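You operate a simulated robot arm through the tools that you are given. There is no shell and no other tool.

You run a simulated robot arm. Do the job below in one go: nothing can be reset, and whatever is moved stays where it is left.

## Task
Raise the hull dose to 500 ml, dump the old measure in the grey tub, then dose the bag.
Fine: close the blue air knob to free the hull knob, and open it again; one press of the green button each; the bag is the one on the tray.

Only the result counts: the job must be done as asked and must still hold three seconds after the hand-in. Knocking over, shifting, dropping, spilling or breaking anything else fails it.

## Robot
A 7-joint arm with a fingered hand, fixed in place. Base frame: the origin is at the foot of the arm, x ahead of it, y to its left, z up. Units: m, degrees, N and s.
Its first joint turns from -166.0 to 166.0 degrees. Payload 4.7 kg.
Tool frame: the origin (TCP) lies between the finger pads and is the grasp point; the fingertips stand 0.036 m ahead of it; z points along the fingers, y is the line along which they close. The gripper opens to 0.12 m. The gripper's body begins 0.042 m behind the TCP. The gripper is a hand of 5 fingers: y runs from the thumb to the fingers, the wrist lies at [-0.018, -0.122, -0.21] in the tool frame.
Orientation is that of the tool frame in the base frame, as [roll, pitch, yaw] about the fixed x, y, z axes, in that order (R = Rz(yaw) Ry(pitch) Rx(roll)). With the fingers straight down and the wrist toward the robot, the tool's x, y and z point along [0, 1, 0], [1, 0, 0] and [0, 0, -1] of the base frame.

## Interface
- The arm moves only by the tool play_rows. Its argument "rows" is a list of rows, each an object of numbers (a shift or turn left out is 0): "tx", "ty", "tz": the shift along the tool's x, y, z in m; "rx", "ry", "rz": the turn, a rotation vector about the tool's x, y, z in degrees. In form: [{"tx": .., "ty": .., "tz": .., "rx": .., "ry": .., "rz": ..}, ...]. A call has 1 to 20 rows; each row shifts and turns the commanded pose from where the row before left it, along the tool's axes as they then stand. A row lasts 0.2 s, in which the tool goes at most 0.05 m and 8.6 degrees; a call with a longer step from one row to the next is refused whole. Where a pose cannot be reached the arm comes as near as it can. A force on the tool above 40 N (or 10 N above the force at the start of the call, whichever is more), or a blocked arm, ends the call early, and 0.2 s more pass. In this call time passes only in rows, and 0.2 s behind the last. It gives the time, the measured TCP pose, the force on the tool (base axes), the opening and the grip force at its end, in the units of the frame above (readings bear some noise), with the torque about the TCP (base axes, N m) and any sound that the robot's microphone picked up.
- Cameras (640 x 400 px; columns grow to the right, rows downward): "scene" is fixed at [0.4012, -0.4972, 1.4285]; the picture's right is [0.96, -0.27, 0.00], its down [-0.08, -0.28, -0.96] and it looks along [0.25, 0.92, -0.29] (base axes); focal length 352 px, centre (320, 200). "wrist" rides on the gripper at [0.072, -0.091, -0.143] in the tool frame; the picture's right is [-0.80, 0.28, -0.53], its down [-0.53, -0.73, 0.42] and it looks along [-0.27, 0.62, 0.74] (tool axes); focal length 234 px, centre (320, 200). There is no depth. A picture from a camera that has moved, and an enlarged one, comes with that camera's place and axes in the base frame and with its lens.
- capture(camera): a new picture of that camera. The clock stands still meanwhile.
- move_fingers(index, middle, ring, little, thumb_bend, thumb_turn): sets how far each is bent, from 0 (flat) to 100 (curled in); at 30 the hand is open as for a grip, at 70 the pads meet at the TCP. One left out holds its place. A second passes; each finger stops where it meets its share of the squeeze, and holds until it gets a number again. It is the only way to open and close the hand. It gives what a move gives, with no picture; readings hold the bend of each and the force on index, middle, ring, little, thumb and palm. thumb_turn goes from beside the hand (0) to across from the fingers (100), as for a grip.
- enlarge(camera, box): a new picture of the part [left, top, right, bottom] of that camera's present view, enlarged. The clock stands still meanwhile.
- close_job(): hands the job in; it is judged then, once.

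Places have to be worked out from the pictures, the camera data and where the tool is seen. Open the gripper and draw the arm clear of the work before you hand the job in, unless the task says otherwise.

The tools are called after "Call:" as a command line: name --argument value ..., lists and objects as JSON in quotes. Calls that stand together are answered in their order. play_rows: Moves the arm, as the interface text tells. Its arguments: {"type":"object","properties":{"rows":{"type":"array","items":{"type":"object","properties":{"tx":{"type":"number"},"ty":{"type":"number"},"tz":{"type":"number"},"rx":{"type":"number"},"ry":{"type":"number"},"rz":{"type":"number"}}}}},"required":["rows"]} The other tools are called the same way: move_fingers (index, middle, ring, little, thumb_bend, thumb_turn) moves the fingers one by one; capture (camera) takes a picture; enlarge (camera, box) takes an enlarged picture of a part of a camera's view; close_job () hands the job in.

At the start:

```text
time_s: 0.0
eef_pos: [0.3864, 0.4466, 1.2483]
tcp_rot: [179.9, 0.1, 90.0]
ft_force: [-0.2, 0.0, 0.5]
ft_torque: [0.01, -0.01, -0.02]
opening: 0.1197
grasp_force: 0.0
shape: jaw
bend: [30.0, 30.0, 30.0, 30.0, 30.0, 98.0]
finger forces: [0.0, 0.0, 0.0, 0.1, 0.0, 0.2]
```

scene: 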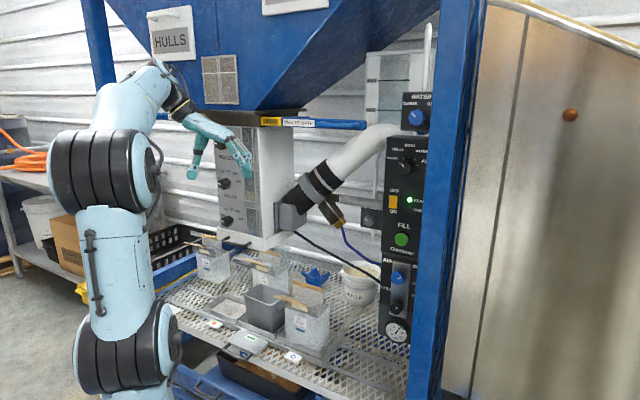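
wrist: 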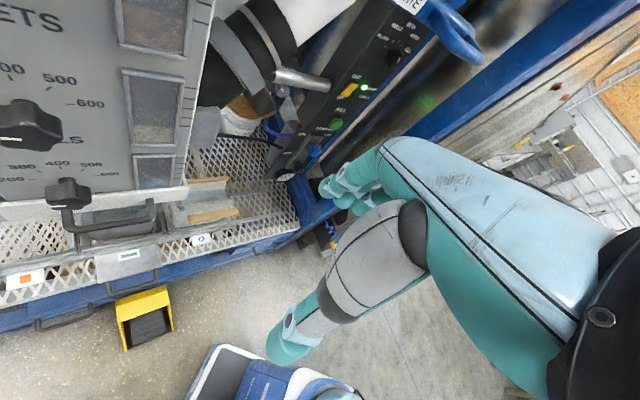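

I start by looking closely at the scene to find the dosing machine's knobs, buttons, bag and tubs.

Call:
enlarge --camera "scene" --box '[360, 80, 460, 350]'

Call:
enlarge --camera "scene" --box '[150, 100, 330, 250]'

Call:
enlarge --camera "scene" --box '[150, 220, 410, 390]'

Call:
enlarge --camera "wrist" --box '[0, 0, 320, 200]'

Call:
enlarge --camera "wrist" --box '[240, 0, 480, 200]'

Call:
enlarge --camera "wrist" --box '[0, 140, 320, 400]'

```text
1.48 times, centred on (410, 215) of scene
camera zoom: at [0.4012, -0.4972, 1.4285], right [0.96, -0.27, 0.0], down [-0.08, -0.28, -0.96], along [0.25, 0.92, -0.29], focal length 522 px, centre (187, 178)
```

zoom: 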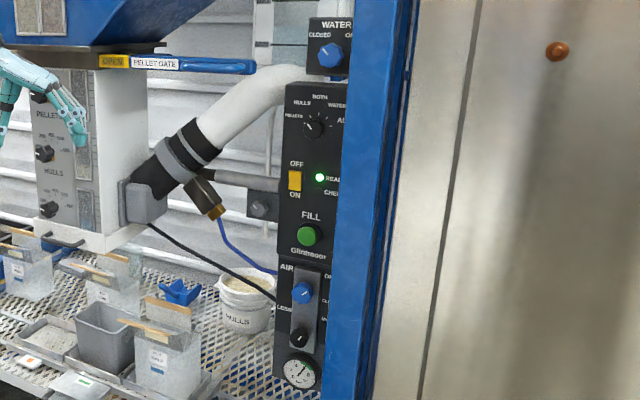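

```text
2.67 times, centred on (240, 175) of scene
camera zoom: at [0.4012, -0.4972, 1.4285], right [0.96, -0.27, 0.0], down [-0.08, -0.28, -0.96], along [0.25, 0.92, -0.29], focal length 939 px, centre (533, 267)
```

zoom: 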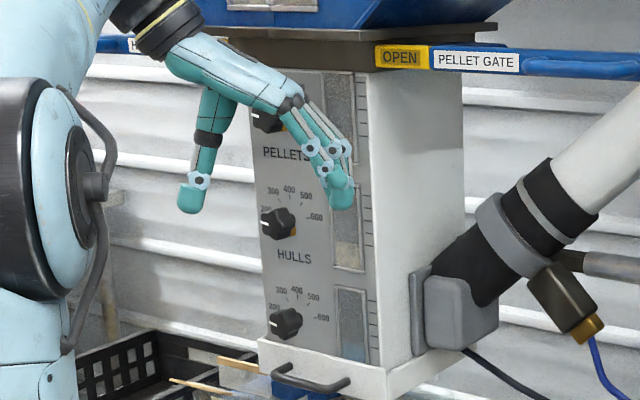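

```text
2.35 times, centred on (280, 305) of scene
camera zoom: at [0.4012, -0.4972, 1.4285], right [0.96, -0.27, 0.0], down [-0.08, -0.28, -0.96], along [0.25, 0.92, -0.29], focal length 829 px, centre (414, -47)
```

zoom: 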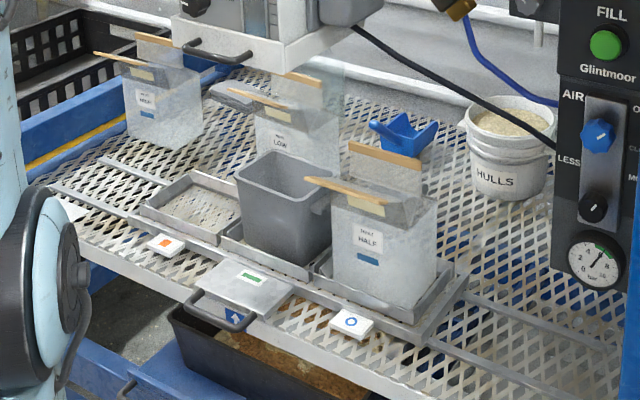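

```text
2.00 times, centred on (160, 100) of wrist
camera zoom: at [0.2966, 0.5192, 1.3909], right [0.28, -0.8, 0.53], down [-0.73, -0.53, -0.42], along [0.62, -0.27, -0.74], focal length 468 px, centre (640, 400)
```

zoom: 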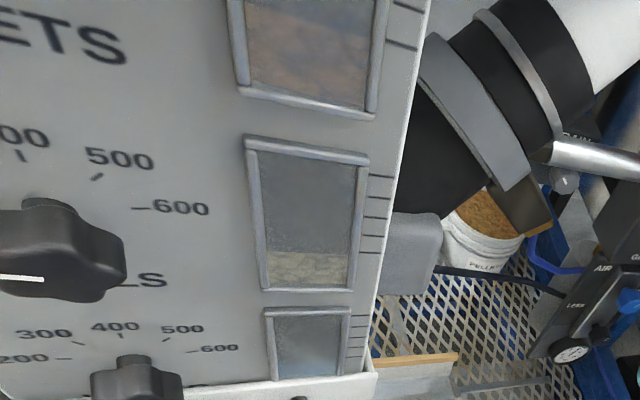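

```text
2.00 times, centred on (360, 100) of wrist
camera zoom: at [0.2966, 0.5192, 1.3909], right [0.28, -0.8, 0.53], down [-0.73, -0.53, -0.42], along [0.62, -0.27, -0.74], focal length 468 px, centre (240, 400)
```

zoom: 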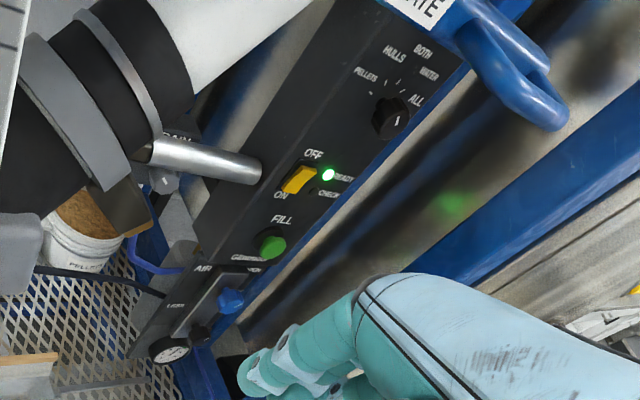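

```text
1.54 times, centred on (160, 270) of wrist
camera zoom: at [0.2966, 0.5192, 1.3909], right [0.28, -0.8, 0.53], down [-0.73, -0.53, -0.42], along [0.62, -0.27, -0.74], focal length 360 px, centre (566, 92)
```

zoom: 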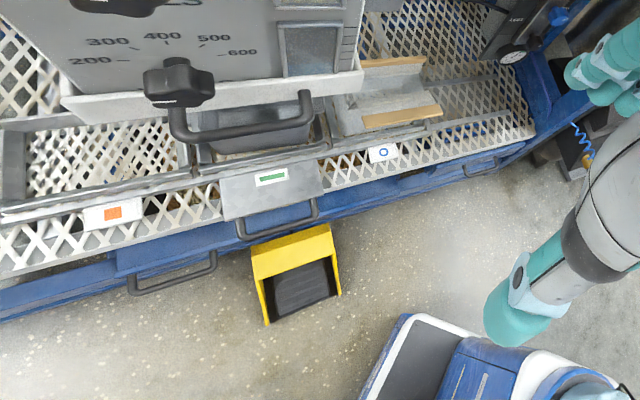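

I need finer detail of each control, so I enlarge smaller areas.

Call:
enlarge --camera "scene" --box '[376, 85, 440, 125]'

Call:
enlarge --camera "scene" --box '[376, 135, 440, 175]'

Call:
enlarge --camera "scene" --box '[376, 180, 440, 220]'

Call:
enlarge --camera "scene" --box '[376, 215, 440, 255]'

Call:
enlarge --camera "scene" --box '[366, 250, 446, 350]'

Call:
enlarge --camera "scene" --box '[205, 140, 285, 250]'

Call:
enlarge --camera "scene" --box '[190, 280, 350, 380]'

Call:
enlarge --camera "scene" --box '[150, 220, 310, 320]'

Call:
enlarge --camera "scene" --box '[240, 250, 340, 370]'

```text
10.00 times, centred on (408, 105) of scene
camera zoom: at [0.4012, -0.4972, 1.4285], right [0.96, -0.27, 0.0], down [-0.08, -0.28, -0.96], along [0.25, 0.92, -0.29], focal length 3521 px, centre (-560, 1150)
```

zoom: 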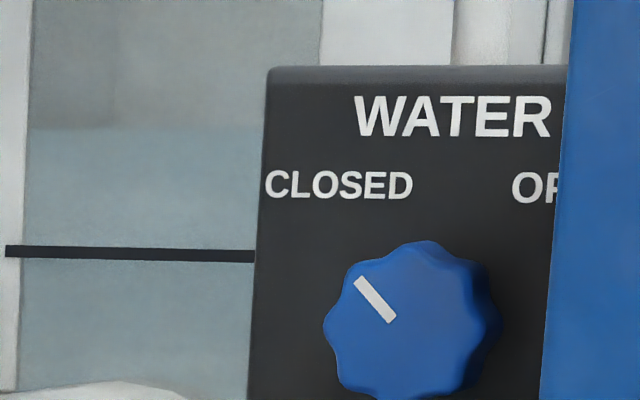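

```text
10.00 times, centred on (408, 155) of scene
camera zoom: at [0.4012, -0.4972, 1.4285], right [0.96, -0.27, 0.0], down [-0.08, -0.28, -0.96], along [0.25, 0.92, -0.29], focal length 3521 px, centre (-560, 650)
```

zoom: 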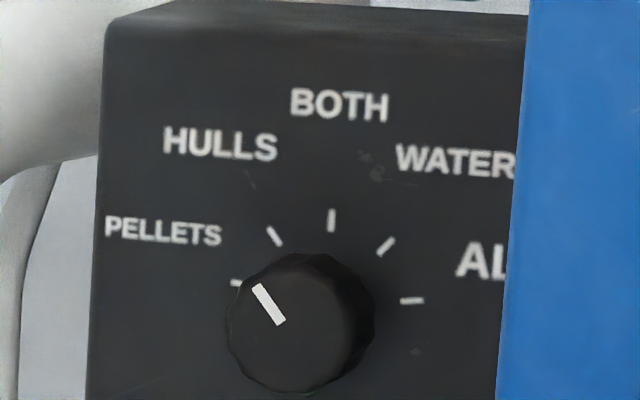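

```text
10.00 times, centred on (408, 200) of scene
camera zoom: at [0.4012, -0.4972, 1.4285], right [0.96, -0.27, 0.0], down [-0.08, -0.28, -0.96], along [0.25, 0.92, -0.29], focal length 3521 px, centre (-560, 200)
```

zoom: 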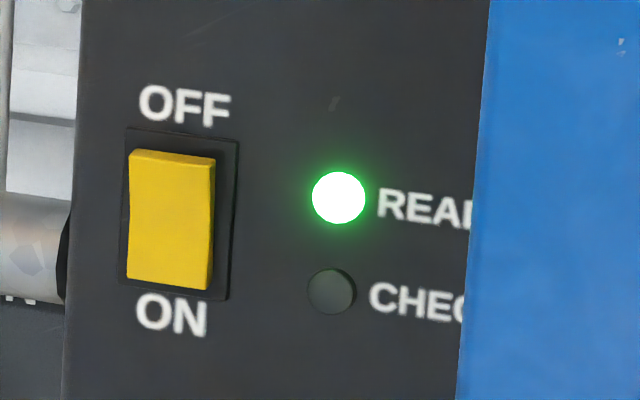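

```text
10.00 times, centred on (408, 235) of scene
camera zoom: at [0.4012, -0.4972, 1.4285], right [0.96, -0.27, 0.0], down [-0.08, -0.28, -0.96], along [0.25, 0.92, -0.29], focal length 3521 px, centre (-560, -150)
```

zoom: 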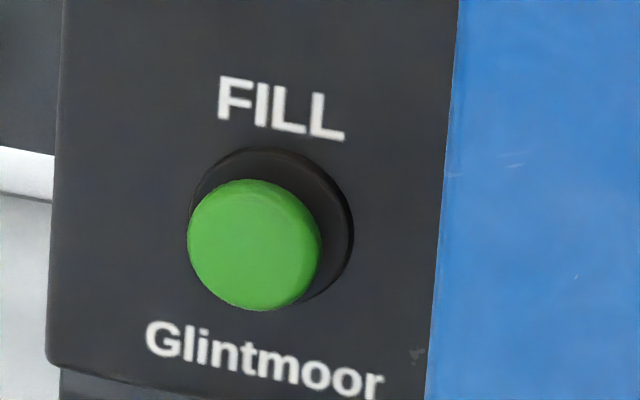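

```text
4.00 times, centred on (406, 300) of scene
camera zoom: at [0.4012, -0.4972, 1.4285], right [0.96, -0.27, 0.0], down [-0.08, -0.28, -0.96], along [0.25, 0.92, -0.29], focal length 1409 px, centre (-24, -200)
```

zoom: 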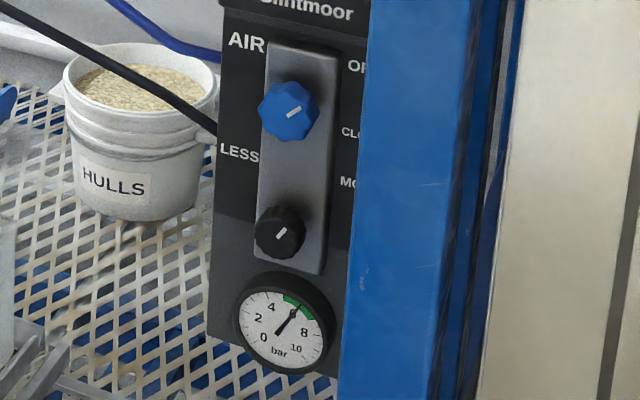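

```text
3.64 times, centred on (245, 195) of scene
camera zoom: at [0.4012, -0.4972, 1.4285], right [0.96, -0.27, 0.0], down [-0.08, -0.28, -0.96], along [0.25, 0.92, -0.29], focal length 1280 px, centre (593, 218)
```

zoom: 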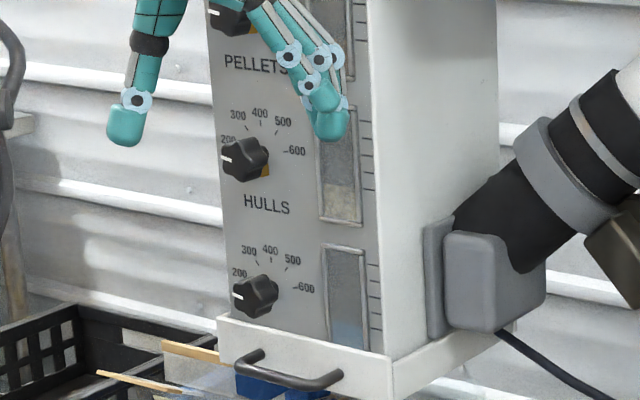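

```text
4.00 times, centred on (270, 330) of scene
camera zoom: at [0.4012, -0.4972, 1.4285], right [0.96, -0.27, 0.0], down [-0.08, -0.28, -0.96], along [0.25, 0.92, -0.29], focal length 1409 px, centre (520, -320)
```

zoom: 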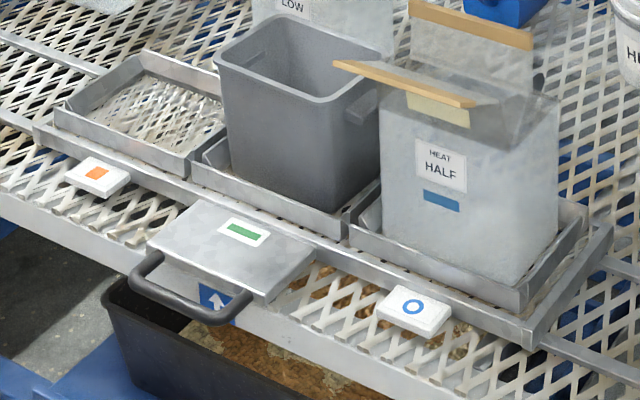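

```text
4.00 times, centred on (230, 270) of scene
camera zoom: at [0.4012, -0.4972, 1.4285], right [0.96, -0.27, 0.0], down [-0.08, -0.28, -0.96], along [0.25, 0.92, -0.29], focal length 1409 px, centre (680, -80)
```

zoom: 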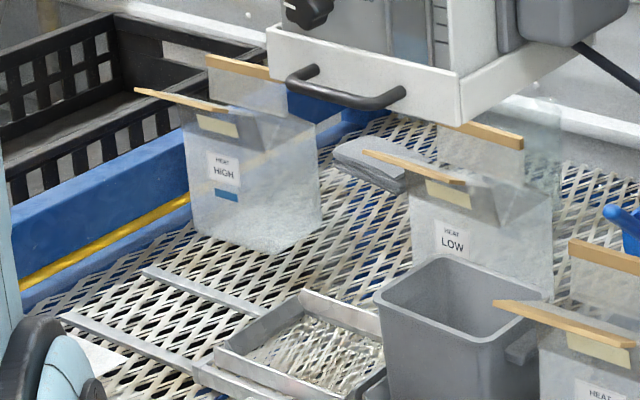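

```text
3.33 times, centred on (290, 310) of scene
camera zoom: at [0.4012, -0.4972, 1.4285], right [0.96, -0.27, 0.0], down [-0.08, -0.28, -0.96], along [0.25, 0.92, -0.29], focal length 1174 px, centre (420, -167)
```

zoom: 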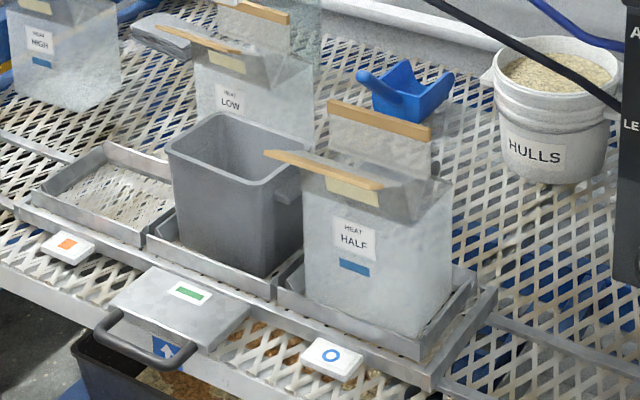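

The hull panel seems to face -y near (0.39, 0.69, 1.0) and the black control panel stands near (0.9, 0.42). I back off a little and swing the fingers toward +y to see both from a better angle.

Call:
play_rows --rows '[{"tx": -0.04}, {"tx": -0.04}, {"ry": 8.18}, {"ry": 8.18}, {"ry": 8.18}, {"ry": 8.18}, {"ry": 8.18}, {"ry": 8.18}, {"ry": 8.18}, {"ry": 8.18}, {"ry": 8.18}, {"ry": 8.18}, {"ry": 8.2}]'

```text
time_s: 2.8
eef_pos: [0.3871, 0.3654, 1.2475]
tcp_rot: [16.4, -89.8, -106.3]
ft_force: [1.0, -0.4, -0.3]
ft_torque: [0.0, 0.02, 0.03]
opening: 0.1195
grasp_force: 0.0
shape: jaw
bend: [30.0, 30.0, 30.0, 30.0, 30.0, 98.0]
finger forces: [0.0, 0.0, 0.0, 0.1, 0.0, 0.1]
```

The tool now points along +y with its x up. I take pictures from both cameras.

Call:
capture --camera "wrist"

Call:
capture --camera "scene"

```text
taken
camera wrist: at [0.2969, 0.2218, 1.3203], right [0.28, -0.52, -0.81], down [-0.73, 0.43, -0.53], along [0.62, 0.74, -0.26], focal length 234 px, centre (320, 200)
```

wrist: 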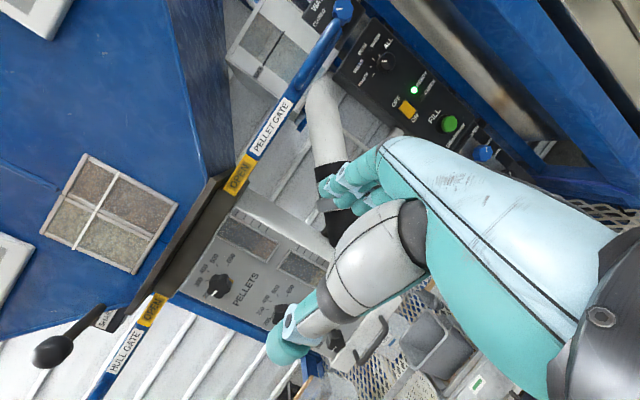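

```text
taken
```

scene: 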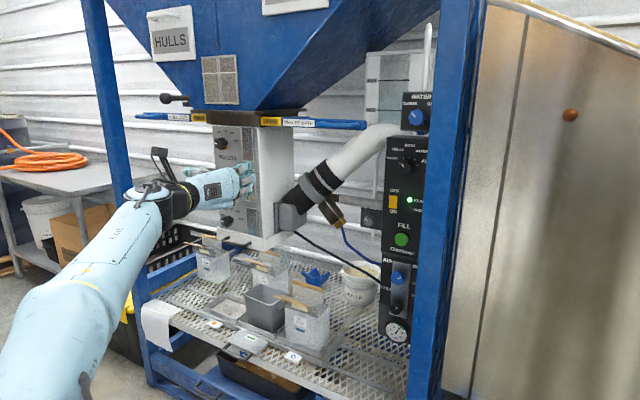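

The top knob of the measure panel is visible now; I enlarge to read the labels and the controls.

Call:
enlarge --camera "wrist" --box '[160, 190, 340, 300]'

Call:
enlarge --camera "scene" --box '[195, 110, 285, 180]'

Call:
enlarge --camera "wrist" --box '[320, 0, 560, 150]'

Call:
enlarge --camera "wrist" --box '[340, 260, 540, 400]'

Call:
enlarge --camera "scene" --box '[125, 230, 365, 400]'

```text
3.56 times, centred on (250, 245) of wrist
camera zoom: at [0.2969, 0.2218, 1.3203], right [0.28, -0.52, -0.81], down [-0.73, 0.43, -0.53], along [0.62, 0.74, -0.26], focal length 833 px, centre (569, 40)
```

zoom: 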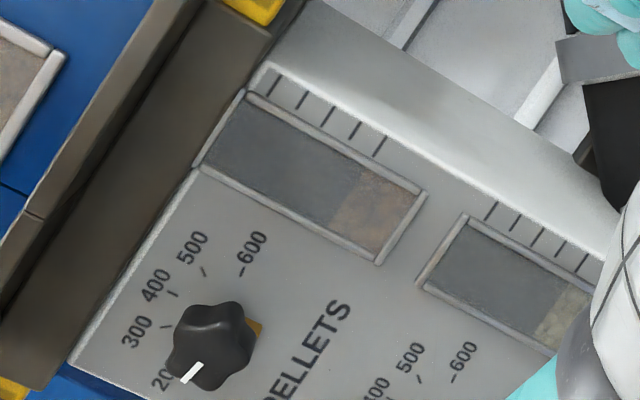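

```text
5.71 times, centred on (240, 145) of scene
camera zoom: at [0.4012, -0.4972, 1.4285], right [0.96, -0.27, 0.0], down [-0.08, -0.28, -0.96], along [0.25, 0.92, -0.29], focal length 2012 px, centre (777, 514)
```

zoom: 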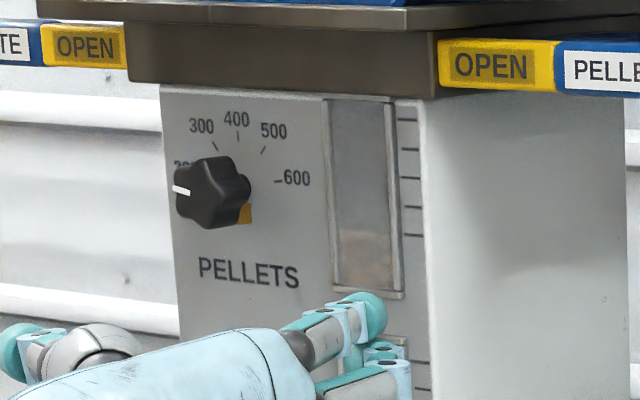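

```text
2.67 times, centred on (440, 75) of wrist
camera zoom: at [0.2969, 0.2218, 1.3203], right [0.28, -0.52, -0.81], down [-0.73, 0.43, -0.53], along [0.62, 0.74, -0.26], focal length 624 px, centre (0, 533)
```

zoom: 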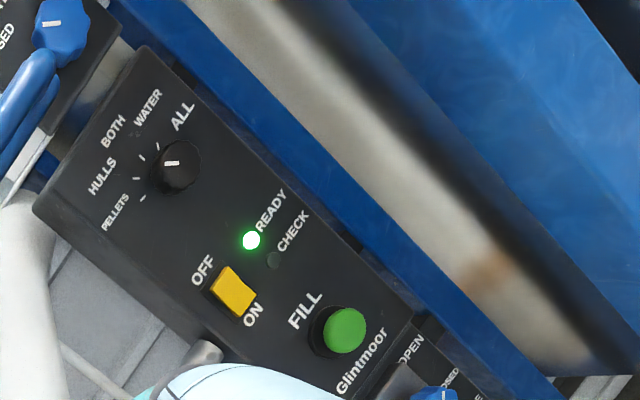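

```text
2.86 times, centred on (440, 330) of wrist
camera zoom: at [0.2969, 0.2218, 1.3203], right [0.28, -0.52, -0.81], down [-0.73, 0.43, -0.53], along [0.62, 0.74, -0.26], focal length 669 px, centre (-23, -171)
```

zoom: 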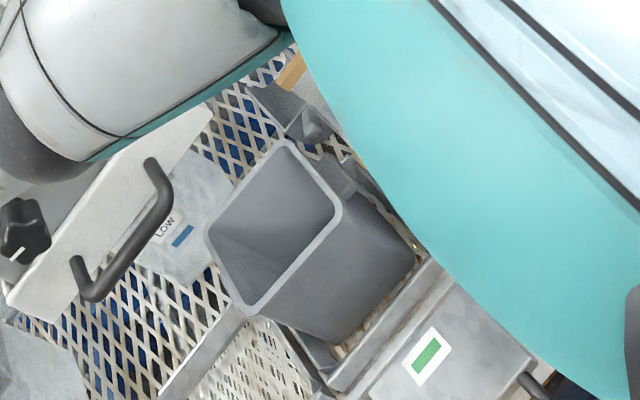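

```text
2.35 times, centred on (245, 315) of scene
camera zoom: at [0.4012, -0.4972, 1.4285], right [0.96, -0.27, 0.0], down [-0.08, -0.28, -0.96], along [0.25, 0.92, -0.29], focal length 829 px, centre (496, -71)
```

zoom: 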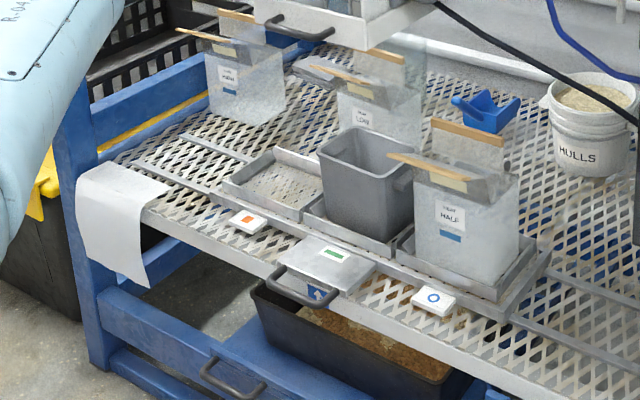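

The labels sit below the knobs, so HULLS is the middle knob (at 200), and the whole machine faces the robot at 45°. I turn the tool to face it squarely and move in front of the black control panel to read the AIR knob.

Call:
play_rows --rows '[{"rx": -7.5}, {"rx": -7.5}, {"rx": -7.5}, {"rx": -7.5}, {"rx": -7.5}, {"rx": -7.5}, {"tx": -0.031, "ty": 0.026, "tz": 0.012}, {"tx": -0.031, "ty": 0.026, "tz": 0.012}, {"tx": -0.031, "ty": 0.026, "tz": 0.012}, {"tx": -0.031, "ty": 0.026, "tz": 0.012}, {"tx": -0.031, "ty": 0.026, "tz": 0.012}, {"tx": -0.031, "ty": 0.026, "tz": 0.012}, {"tx": -0.031, "ty": 0.026, "tz": 0.012}, {"tx": -0.031, "ty": 0.026, "tz": 0.012}]'

```text
time_s: 5.8
eef_pos: [0.6218, 0.3018, 1.1881]
tcp_rot: [-176.0, -88.7, 41.3]
ft_force: [-0.4, -0.3, -0.6]
ft_torque: [-0.02, 0.0, -0.03]
opening: 0.1197
grasp_force: 0.0
shape: jaw
bend: [30.0, 30.0, 30.0, 30.0, 30.0, 98.0]
finger forces: [0.0, 0.0, 0.1, 0.0, 0.0, 0.0]
out of reach, approached as far as the arm can: row 7, 8, 9, 10, 11, 12, 13, 14
```

The arm stopped short at z≈1.19, so this posture hits some limit; I check how the arm looks now.

Call:
capture --camera "scene"

Call:
capture --camera "wrist"

```text
taken
```

scene: 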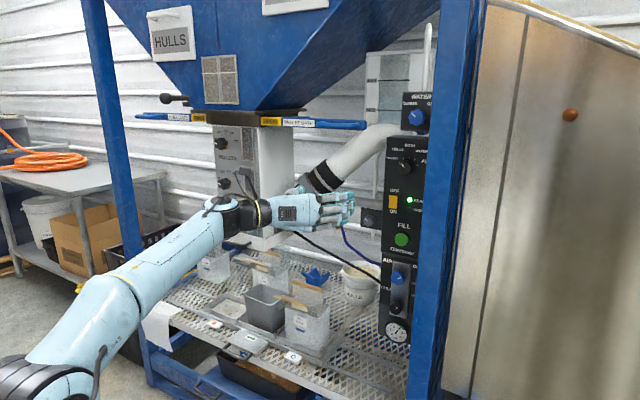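

```text
taken
camera wrist: at [0.4579, 0.2655, 1.264], right [-0.18, -0.58, -0.79], down [-0.23, 0.81, -0.54], along [0.96, 0.08, -0.28], focal length 234 px, centre (320, 200)
```

wrist: 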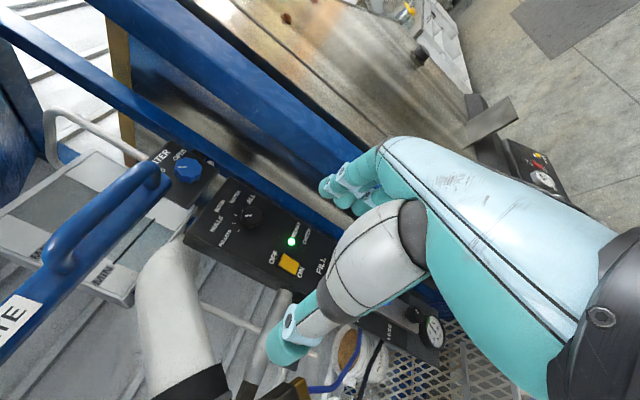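

The hand's sideways tilt seems to run the wrist into a limit at low heights. I roll the hand 90° so the wrist lies above the fingers, which should suit lower targets.

Call:
play_rows --rows '[{"rz": 8.2}, {"rz": 8.2}, {"rz": 8.2}, {"rz": 8.2}, {"rz": 8.2}, {"rz": 8.2}, {"rz": 8.2}, {"rz": 8.2}, {"rz": 8.2}, {"rz": 8.2}, {"rz": 8.0}]'

```text
time_s: 8.2
eef_pos: [0.6199, 0.2943, 1.198]
tcp_rot: [-89.9, 0.1, -44.9]
ft_force: [0.1, -0.4, -0.3]
ft_torque: [0.0, 0.0, -0.01]
opening: 0.1197
grasp_force: 0.1
shape: jaw
bend: [30.0, 30.0, 30.0, 30.0, 30.0, 98.0]
finger forces: [0.0, 0.0, 0.0, 0.0, 0.0, 0.0]
out of reach, approached as far as the arm can: row 1, 3
```

Now the tool's x points to the machine's right, y down, z into the machine, and this was reachable. I go lower and to the right to look at the AIR section.

Call:
play_rows --rows '[{"tx": 0.02, "ty": 0.0356, "tz": 0.0148}, {"tx": 0.02, "ty": 0.0356, "tz": 0.0148}, {"tx": 0.02, "ty": 0.0356, "tz": 0.0148}, {"tx": 0.02, "ty": 0.0356, "tz": 0.0148}, {"tx": 0.02, "ty": 0.0356, "tz": 0.0148}]'

Call:
capture --camera "wrist"

Call:
capture --camera "scene"

```text
time_s: 9.4
eef_pos: [0.7485, 0.2752, 1.0214]
tcp_rot: [-89.8, -0.1, -44.8]
ft_force: [-0.1, -0.1, 1.2]
ft_torque: [-0.02, 0.06, 0.0]
opening: 0.1202
grasp_force: 0.0
shape: jaw
bend: [30.0, 30.0, 30.0, 30.0, 30.0, 98.0]
finger forces: [0.0, 0.0, 0.0, 0.0, 0.0, 0.0]
```

```text
taken
camera wrist: at [0.6983, 0.122, 1.1119], right [-0.94, 0.2, -0.28], down [-0.08, 0.68, 0.73], along [0.34, 0.71, -0.62], focal length 234 px, centre (320, 200)
```

wrist: 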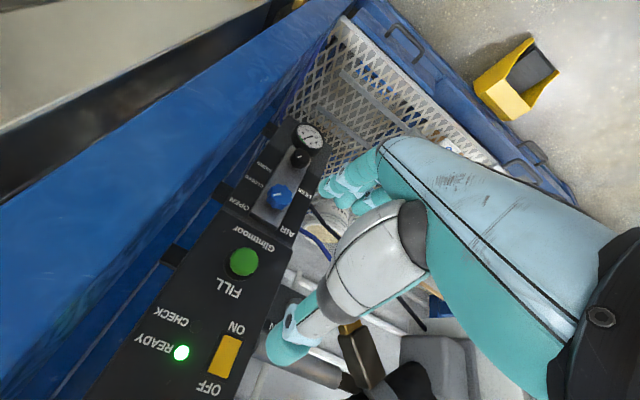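

```text
taken
```

scene: 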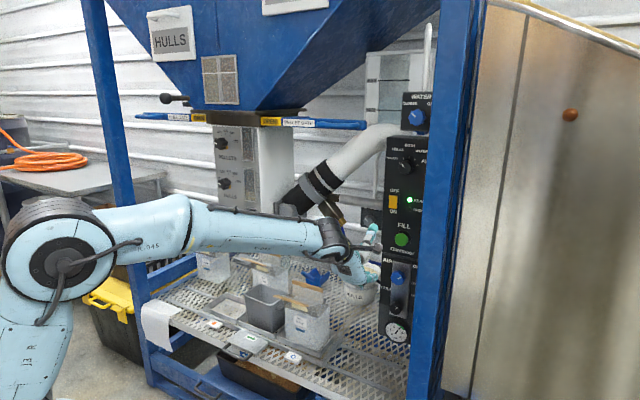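

The control panel is clearly visible (upside down). I enlarge it to read the AIR knob and measure positions.

Call:
enlarge --camera "wrist" --box '[200, 100, 360, 220]'

Call:
enlarge --camera "wrist" --box '[120, 200, 320, 400]'

Call:
enlarge --camera "scene" --box '[205, 120, 285, 220]'

Call:
enlarge --camera "scene" --box '[376, 255, 426, 295]'

```text
3.33 times, centred on (280, 160) of wrist
camera zoom: at [0.6983, 0.122, 1.1119], right [-0.94, 0.2, -0.28], down [-0.08, 0.68, 0.73], along [0.34, 0.71, -0.62], focal length 781 px, centre (453, 333)
```

zoom: 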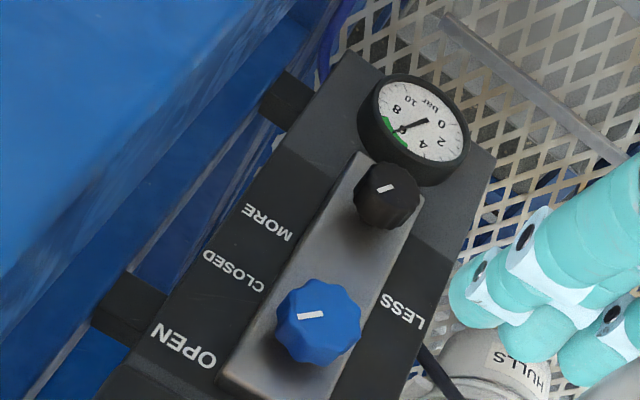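

```text
2.00 times, centred on (220, 300) of wrist
camera zoom: at [0.6983, 0.122, 1.1119], right [-0.94, 0.2, -0.28], down [-0.08, 0.68, 0.73], along [0.34, 0.71, -0.62], focal length 468 px, centre (520, 0)
```

zoom: 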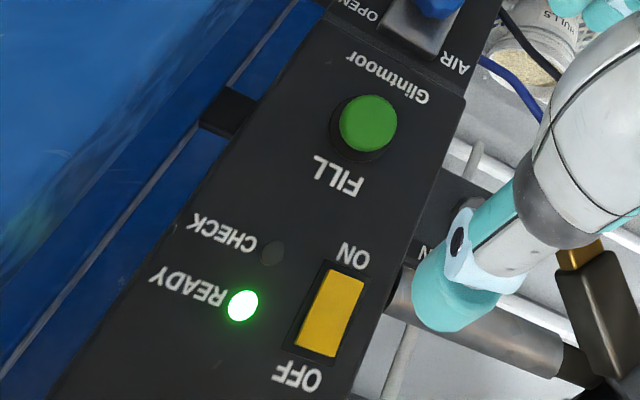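

```text
4.00 times, centred on (245, 170) of scene
camera zoom: at [0.4012, -0.4972, 1.4285], right [0.96, -0.27, 0.0], down [-0.08, -0.28, -0.96], along [0.25, 0.92, -0.29], focal length 1409 px, centre (620, 320)
```

zoom: 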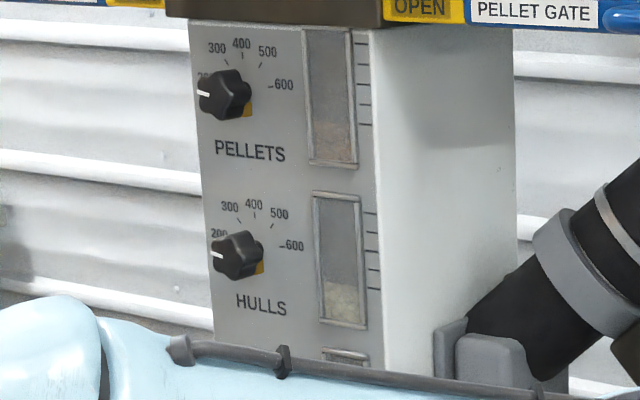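

```text
10.00 times, centred on (401, 275) of scene
camera zoom: at [0.4012, -0.4972, 1.4285], right [0.96, -0.27, 0.0], down [-0.08, -0.28, -0.96], along [0.25, 0.92, -0.29], focal length 3521 px, centre (-490, -550)
```

zoom: 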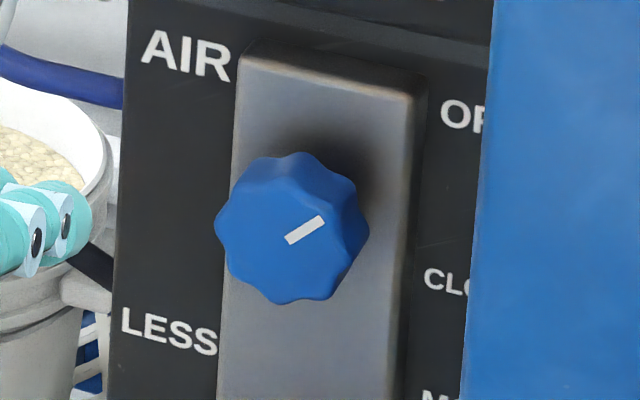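

The AIR knob's mark points at OPEN (up-right) and CLOSED lies clockwise of it; I put its face at about u=0.357, d=0.949, z=0.852 in machine axes (u right, d into machine). Let me look at the finger layout before gripping anything.

Call:
enlarge --camera "wrist" --box '[250, 120, 450, 380]'

Call:
enlarge --camera "scene" --box '[300, 190, 400, 310]'

Call:
enlarge --camera "wrist" --box '[0, 0, 280, 400]'

```text
1.54 times, centred on (350, 250) of wrist
camera zoom: at [0.6983, 0.122, 1.1119], right [-0.94, 0.2, -0.28], down [-0.08, 0.68, 0.73], along [0.34, 0.71, -0.62], focal length 360 px, centre (274, 123)
```

zoom: 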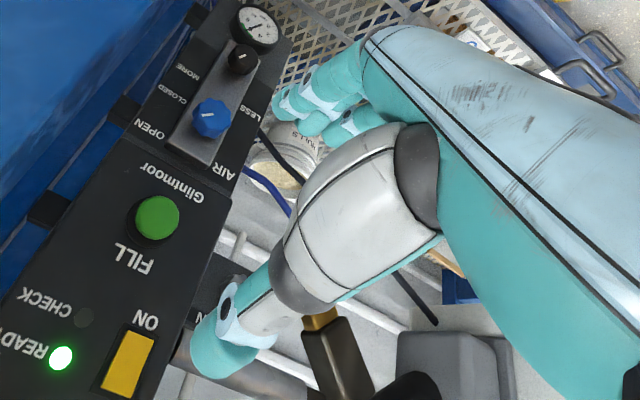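

```text
3.33 times, centred on (350, 250) of scene
camera zoom: at [0.4012, -0.4972, 1.4285], right [0.96, -0.27, 0.0], down [-0.08, -0.28, -0.96], along [0.25, 0.92, -0.29], focal length 1174 px, centre (220, 33)
```

zoom: 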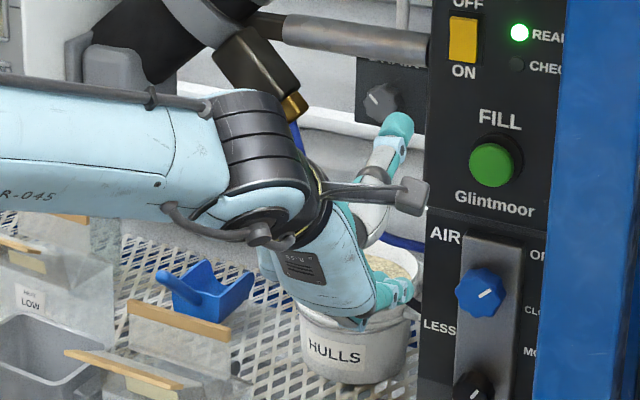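

```text
1.00 times, centred on (140, 200) of wrist (not enlarged: the box is as wide or as high as the picture)
camera zoom: at [0.6983, 0.122, 1.1119], right [-0.94, 0.2, -0.28], down [-0.08, 0.68, 0.73], along [0.34, 0.71, -0.62], focal length 234 px, centre (500, 200)
```

zoom: 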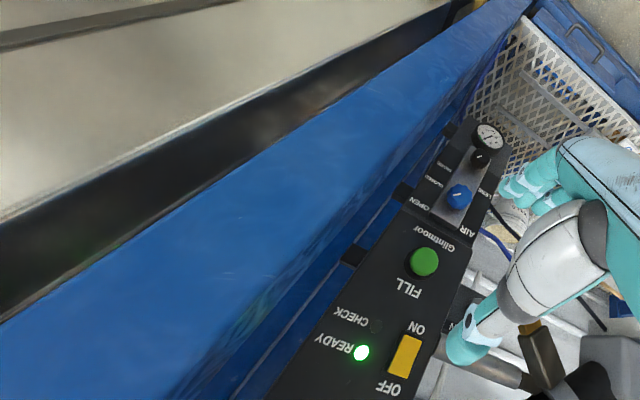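

The thumb is above and the four fingers below, with the camera stalk on the machine-right side, near a blue wall at u≈0.47. I move in front of the AIR knob at a safe stand-off and roll the hand -60° so that closing can be a clockwise turn ending with the wrist straight above.

Call:
play_rows --rows '[{"tx": 0.0044, "ty": 0.0335, "tz": 0.0232}, {"tx": 0.0044, "ty": 0.0335, "tz": 0.0232}, {"tx": 0.0044, "ty": 0.0335, "tz": 0.0232}, {"tx": 0.0044, "ty": 0.0335, "tz": 0.0232}, {"tx": 0.0044, "ty": 0.0335, "tz": 0.0232}, {"rz": -7.5}, {"rz": -7.5}, {"rz": -7.5}, {"rz": -7.5}, {"rz": -7.5}, {"rz": -7.5}, {"rz": -7.5}, {"rz": -7.5}]'

Call:
capture --camera "wrist"

Call:
enlarge --camera "scene" --box '[300, 180, 440, 340]'

```text
time_s: 12.2
eef_pos: [0.8418, 0.3423, 0.8532]
tcp_rot: [-89.8, -60.1, -45.3]
ft_force: [-0.3, 0.2, 1.3]
ft_torque: [0.03, -0.04, 0.03]
opening: 0.12
grasp_force: 0.1
shape: jaw
bend: [30.0, 30.0, 30.0, 30.0, 30.0, 98.0]
finger forces: [0.0, 0.0, 0.0, 0.1, 0.0, 0.0]
```

```text
taken
camera wrist: at [0.7116, 0.2714, 0.9613], right [-0.48, -0.26, -0.84], down [-0.34, 0.94, -0.1], along [0.81, 0.24, -0.54], focal length 234 px, centre (320, 200)
```

wrist: 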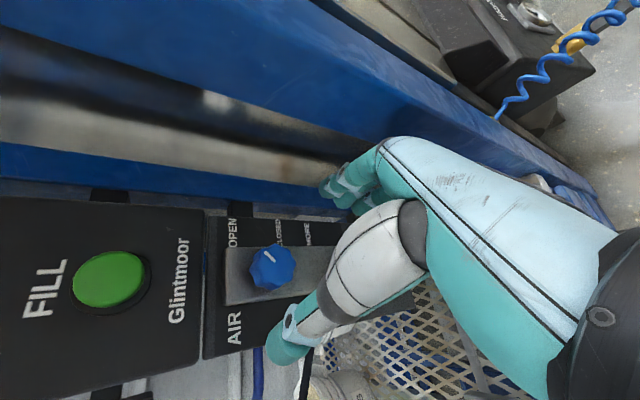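

```text
2.50 times, centred on (370, 260) of scene
camera zoom: at [0.4012, -0.4972, 1.4285], right [0.96, -0.27, 0.0], down [-0.08, -0.28, -0.96], along [0.25, 0.92, -0.29], focal length 880 px, centre (195, 50)
```

zoom: 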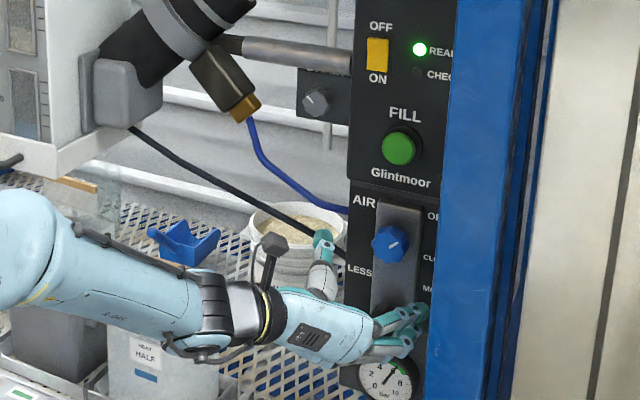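

The pose is reached, and the predicted line of approach passes through the knob within a couple of pixels. I advance straight in, fingers open, so the fingertips flank the knob.

Call:
play_rows --rows '[{"tz": 0.03}, {"tz": 0.03}, {"tz": 0.02}, {"tz": 0.01}]'

Call:
capture --camera "wrist"

Call:
enlarge --camera "scene" --box '[350, 220, 440, 330]'

```text
time_s: 13.2
eef_pos: [0.906, 0.4079, 0.8543]
tcp_rot: [-89.9, -60.0, -45.1]
ft_force: [0.2, -0.3, -0.3]
ft_torque: [0.0, 0.03, -0.01]
opening: 0.1199
grasp_force: 0.1
shape: jaw
bend: [30.0, 30.0, 30.0, 30.0, 30.0, 98.0]
finger forces: [0.1, 0.0, 0.0, 0.0, 0.0, 0.1]
```

```text
taken
camera wrist: at [0.7756, 0.3353, 0.9613], right [-0.48, -0.26, -0.84], down [-0.34, 0.94, -0.09], along [0.81, 0.24, -0.54], focal length 234 px, centre (320, 200)
```

wrist: 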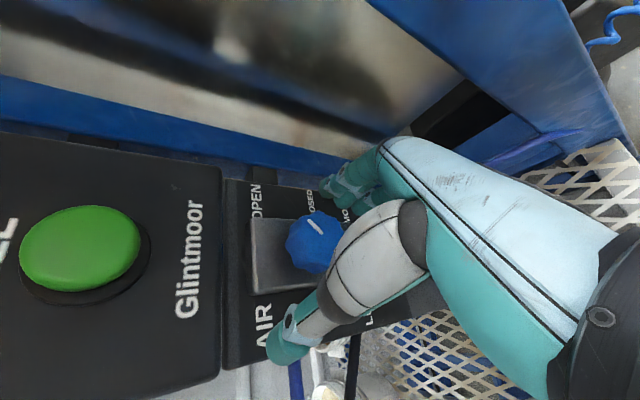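

```text
3.64 times, centred on (395, 275) of scene
camera zoom: at [0.4012, -0.4972, 1.4285], right [0.96, -0.27, 0.0], down [-0.08, -0.28, -0.96], along [0.25, 0.92, -0.29], focal length 1280 px, centre (47, -73)
```

zoom: 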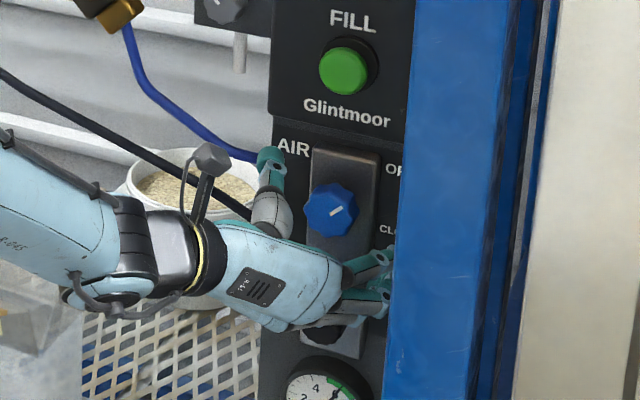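

The thumb and fingers straddle the knob without contact. I start closing the hand to 52 and read the finger forces.

Call:
move_fingers --index 52 --middle 52 --ring 52 --little 52 --thumb_bend 52

Call:
enlarge --camera "scene" --box '[370, 235, 430, 310]'

Call:
enlarge --camera "wrist" --box '[220, 160, 420, 380]'

```text
time_s: 14.2
eef_pos: [0.9062, 0.4058, 0.8532]
tcp_rot: [-90.0, -60.0, -44.9]
ft_force: [0.7, -0.6, 0.8]
ft_torque: [-0.02, -0.01, -0.01]
opening: 0.0578
grasp_force: 0.1
shape: fingers
bend: [52.0, 52.0, 52.0, 52.0, 52.0, 98.0]
finger forces: [0.0, 0.0, 0.1, 0.0, 0.0, 0.1]
```

```text
5.33 times, centred on (400, 272) of scene
camera zoom: at [0.4012, -0.4972, 1.4285], right [0.96, -0.27, 0.0], down [-0.08, -0.28, -0.96], along [0.25, 0.92, -0.29], focal length 1878 px, centre (-107, -187)
```

zoom: 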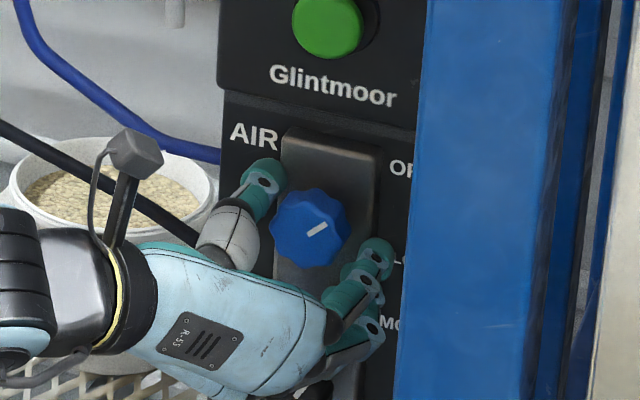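

```text
1.82 times, centred on (320, 270) of wrist
camera zoom: at [0.7756, 0.3351, 0.9615], right [-0.48, -0.26, -0.84], down [-0.34, 0.94, -0.09], along [0.81, 0.24, -0.54], focal length 426 px, centre (320, 73)
```

zoom: 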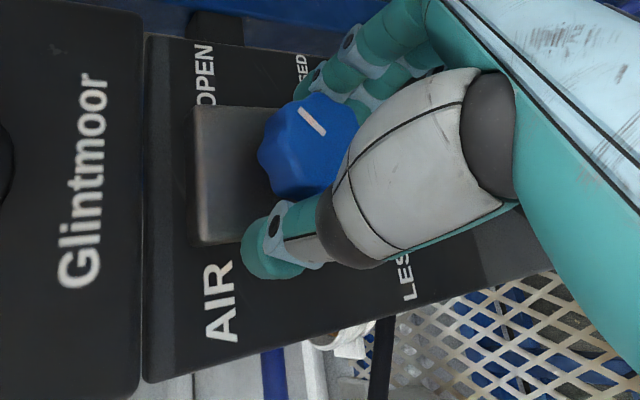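

No contact yet with an opening of 58 mm and the knob centred between thumb and fingers. I close further until the fingers stop on the knob.

Call:
move_fingers --index 64 --middle 64 --ring 64 --little 64 --thumb_bend 64

Call:
enlarge --camera "scene" --box '[370, 235, 430, 310]'

Call:
enlarge --camera "wrist" --box '[220, 160, 420, 380]'

```text
time_s: 15.2
eef_pos: [0.9057, 0.4074, 0.8539]
tcp_rot: [-90.0, -60.0, -44.9]
ft_force: [-2.5, 6.2, 1.9]
ft_torque: [-0.02, -0.01, 0.03]
opening: 0.038
grasp_force: 6.7
shape: fingers
bend: [60.0, 64.0, 64.0, 64.0, 58.0, 98.0]
finger forces: [4.0, 0.0, 0.0, 0.0, 9.8, 0.0]
```

```text
5.33 times, centred on (400, 272) of scene
camera zoom: at [0.4012, -0.4972, 1.4285], right [0.96, -0.27, 0.0], down [-0.08, -0.28, -0.96], along [0.25, 0.92, -0.29], focal length 1878 px, centre (-107, -187)
```

zoom: 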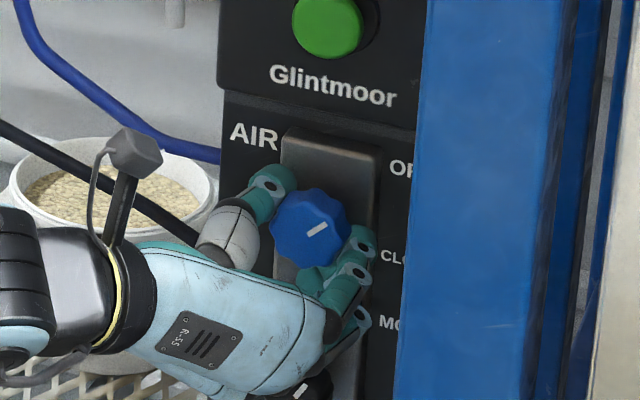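

```text
1.82 times, centred on (320, 270) of wrist
camera zoom: at [0.7753, 0.3356, 0.9618], right [-0.48, -0.26, -0.84], down [-0.34, 0.94, -0.09], along [0.81, 0.24, -0.54], focal length 426 px, centre (320, 73)
```

zoom: 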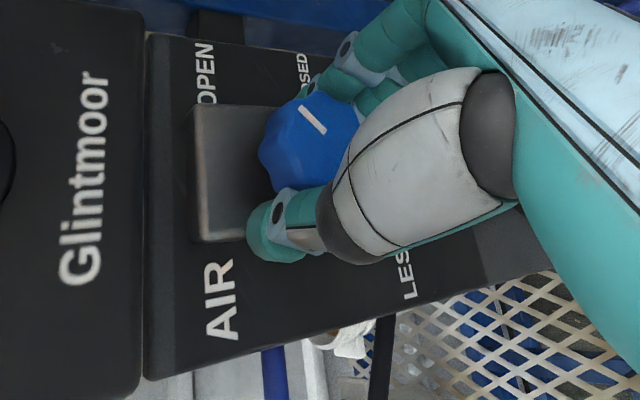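

Index and thumb now pinch the knob (4 N and 10 N) while the other fingers pass below it. I try a small clockwise turn and see whether the knob follows.

Call:
play_rows --rows '[{"rz": 5}, {"rz": 5}, {"rz": 5}]'

Call:
enlarge --camera "scene" --box '[370, 235, 430, 310]'

Call:
enlarge --camera "wrist" --box '[220, 160, 420, 380]'

```text
time_s: 16.0
eef_pos: [0.9057, 0.4062, 0.8541]
tcp_rot: [-89.9, -45.0, -44.8]
ft_force: [-4.2, 9.3, 3.3]
ft_torque: [-0.09, -0.11, 0.07]
opening: 0.0386
grasp_force: 7.9
shape: fingers
bend: [61.0, 64.0, 64.0, 64.0, 57.0, 98.0]
finger forces: [2.8, 0.0, 0.0, 0.1, 11.6, 0.0]
```

```text
5.33 times, centred on (400, 272) of scene
camera zoom: at [0.4012, -0.4972, 1.4285], right [0.96, -0.27, 0.0], down [-0.08, -0.28, -0.96], along [0.25, 0.92, -0.29], focal length 1878 px, centre (-107, -187)
```

zoom: 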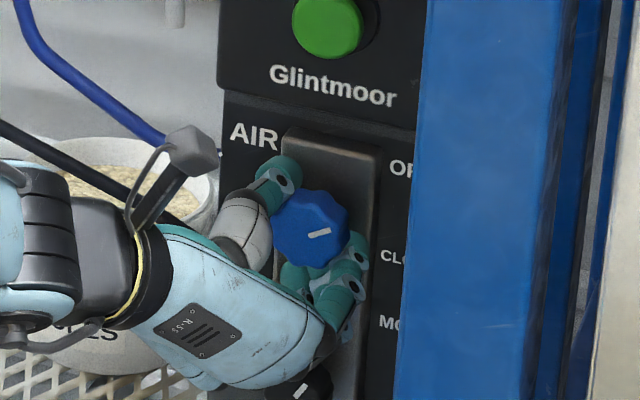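

```text
1.82 times, centred on (320, 270) of wrist
camera zoom: at [0.7962, 0.3146, 0.9695], right [-0.63, -0.11, -0.77], down [-0.33, 0.93, 0.14], along [0.7, 0.35, -0.63], focal length 426 px, centre (320, 73)
```

zoom: 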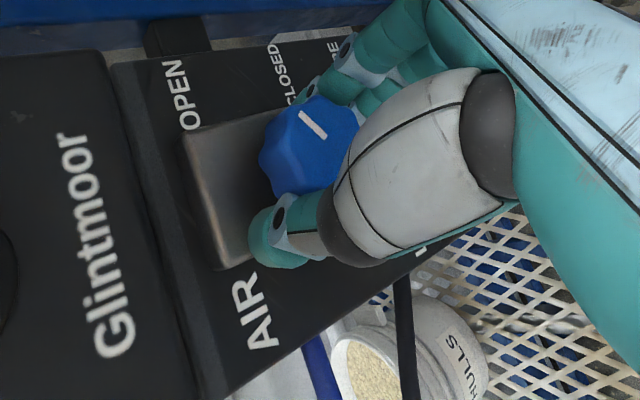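

The knob turns with the hand. I keep turning clockwise toward CLOSED while watching force and sound.

Call:
play_rows --rows '[{"rz": 5}, {"rz": 5}, {"rz": 5}, {"rz": 5}, {"rz": 5}, {"rz": 5}]'

Call:
enlarge --camera "scene" --box '[365, 235, 445, 350]'

Call:
enlarge --camera "wrist" --box '[220, 100, 420, 320]'

```text
time_s: 17.4
eef_pos: [0.9059, 0.4059, 0.8544]
tcp_rot: [-89.8, -15.0, -45.2]
ft_force: [0.0, 4.6, 13.8]
ft_torque: [-0.02, -0.07, 0.04]
opening: 0.0393
grasp_force: 8.0
shape: fingers
bend: [63.0, 64.0, 64.0, 64.0, 56.0, 97.0]
finger forces: [0.9, 0.1, 0.1, 0.0, 15.4, 0.1]
```

```text
3.48 times, centred on (405, 292) of scene
camera zoom: at [0.4012, -0.4972, 1.4285], right [0.96, -0.27, 0.0], down [-0.08, -0.28, -0.96], along [0.25, 0.92, -0.29], focal length 1225 px, centre (24, -122)
```

zoom: 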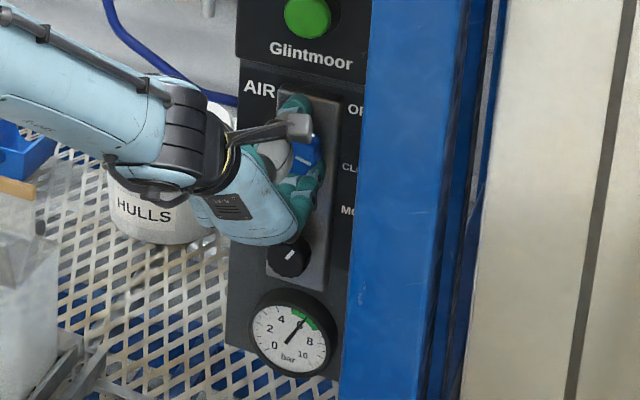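

```text
1.82 times, centred on (320, 210) of wrist
camera zoom: at [0.8385, 0.2713, 0.9608], right [-0.87, 0.13, -0.48], down [-0.2, 0.8, 0.57], along [0.45, 0.59, -0.67], focal length 426 px, centre (320, 182)
```

zoom: 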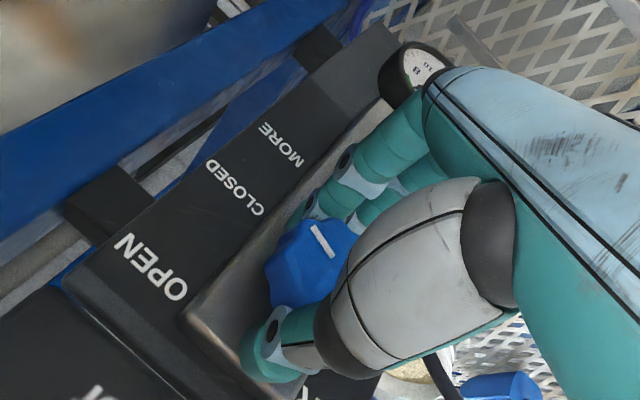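

The knob has turned about 45° but the gauge still shows 6 bar, and the thumb carries most of the load. I shift the hand slightly toward the thumb side to balance the pinch, then turn on to the wrist-above posture.

Call:
play_rows --rows '[{"ty": -0.003}, {"rz": 5}, {"rz": 5}, {"rz": 5}]'

Call:
enlarge --camera "scene" --box '[365, 235, 445, 350]'

Call:
enlarge --camera "wrist" --box '[220, 60, 420, 320]'

```text
time_s: 18.4
eef_pos: [0.905, 0.4056, 0.8553]
tcp_rot: [-90.0, 0.1, -45.0]
ft_force: [1.1, 2.1, 10.2]
ft_torque: [-0.01, -0.08, 0.06]
opening: 0.0388
grasp_force: 7.1
shape: fingers
bend: [63.0, 64.0, 64.0, 64.0, 57.0, 97.0]
finger forces: [1.9, 0.0, 0.1, 0.0, 11.9, 0.0]
```

```text
3.48 times, centred on (405, 292) of scene
camera zoom: at [0.4012, -0.4972, 1.4285], right [0.96, -0.27, 0.0], down [-0.08, -0.28, -0.96], along [0.25, 0.92, -0.29], focal length 1225 px, centre (24, -122)
```

zoom: 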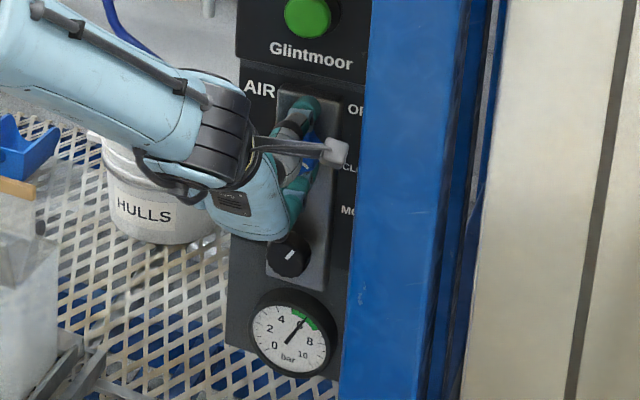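

```text
1.54 times, centred on (320, 190) of wrist
camera zoom: at [0.8565, 0.2537, 0.9471], right [-0.94, 0.2, -0.28], down [-0.08, 0.68, 0.73], along [0.33, 0.71, -0.62], focal length 360 px, centre (320, 215)
```

zoom: 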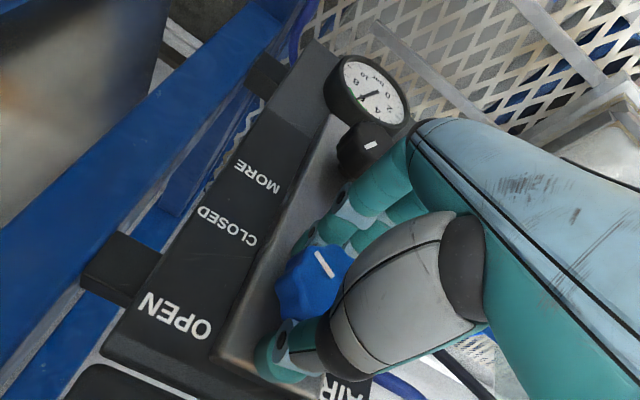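

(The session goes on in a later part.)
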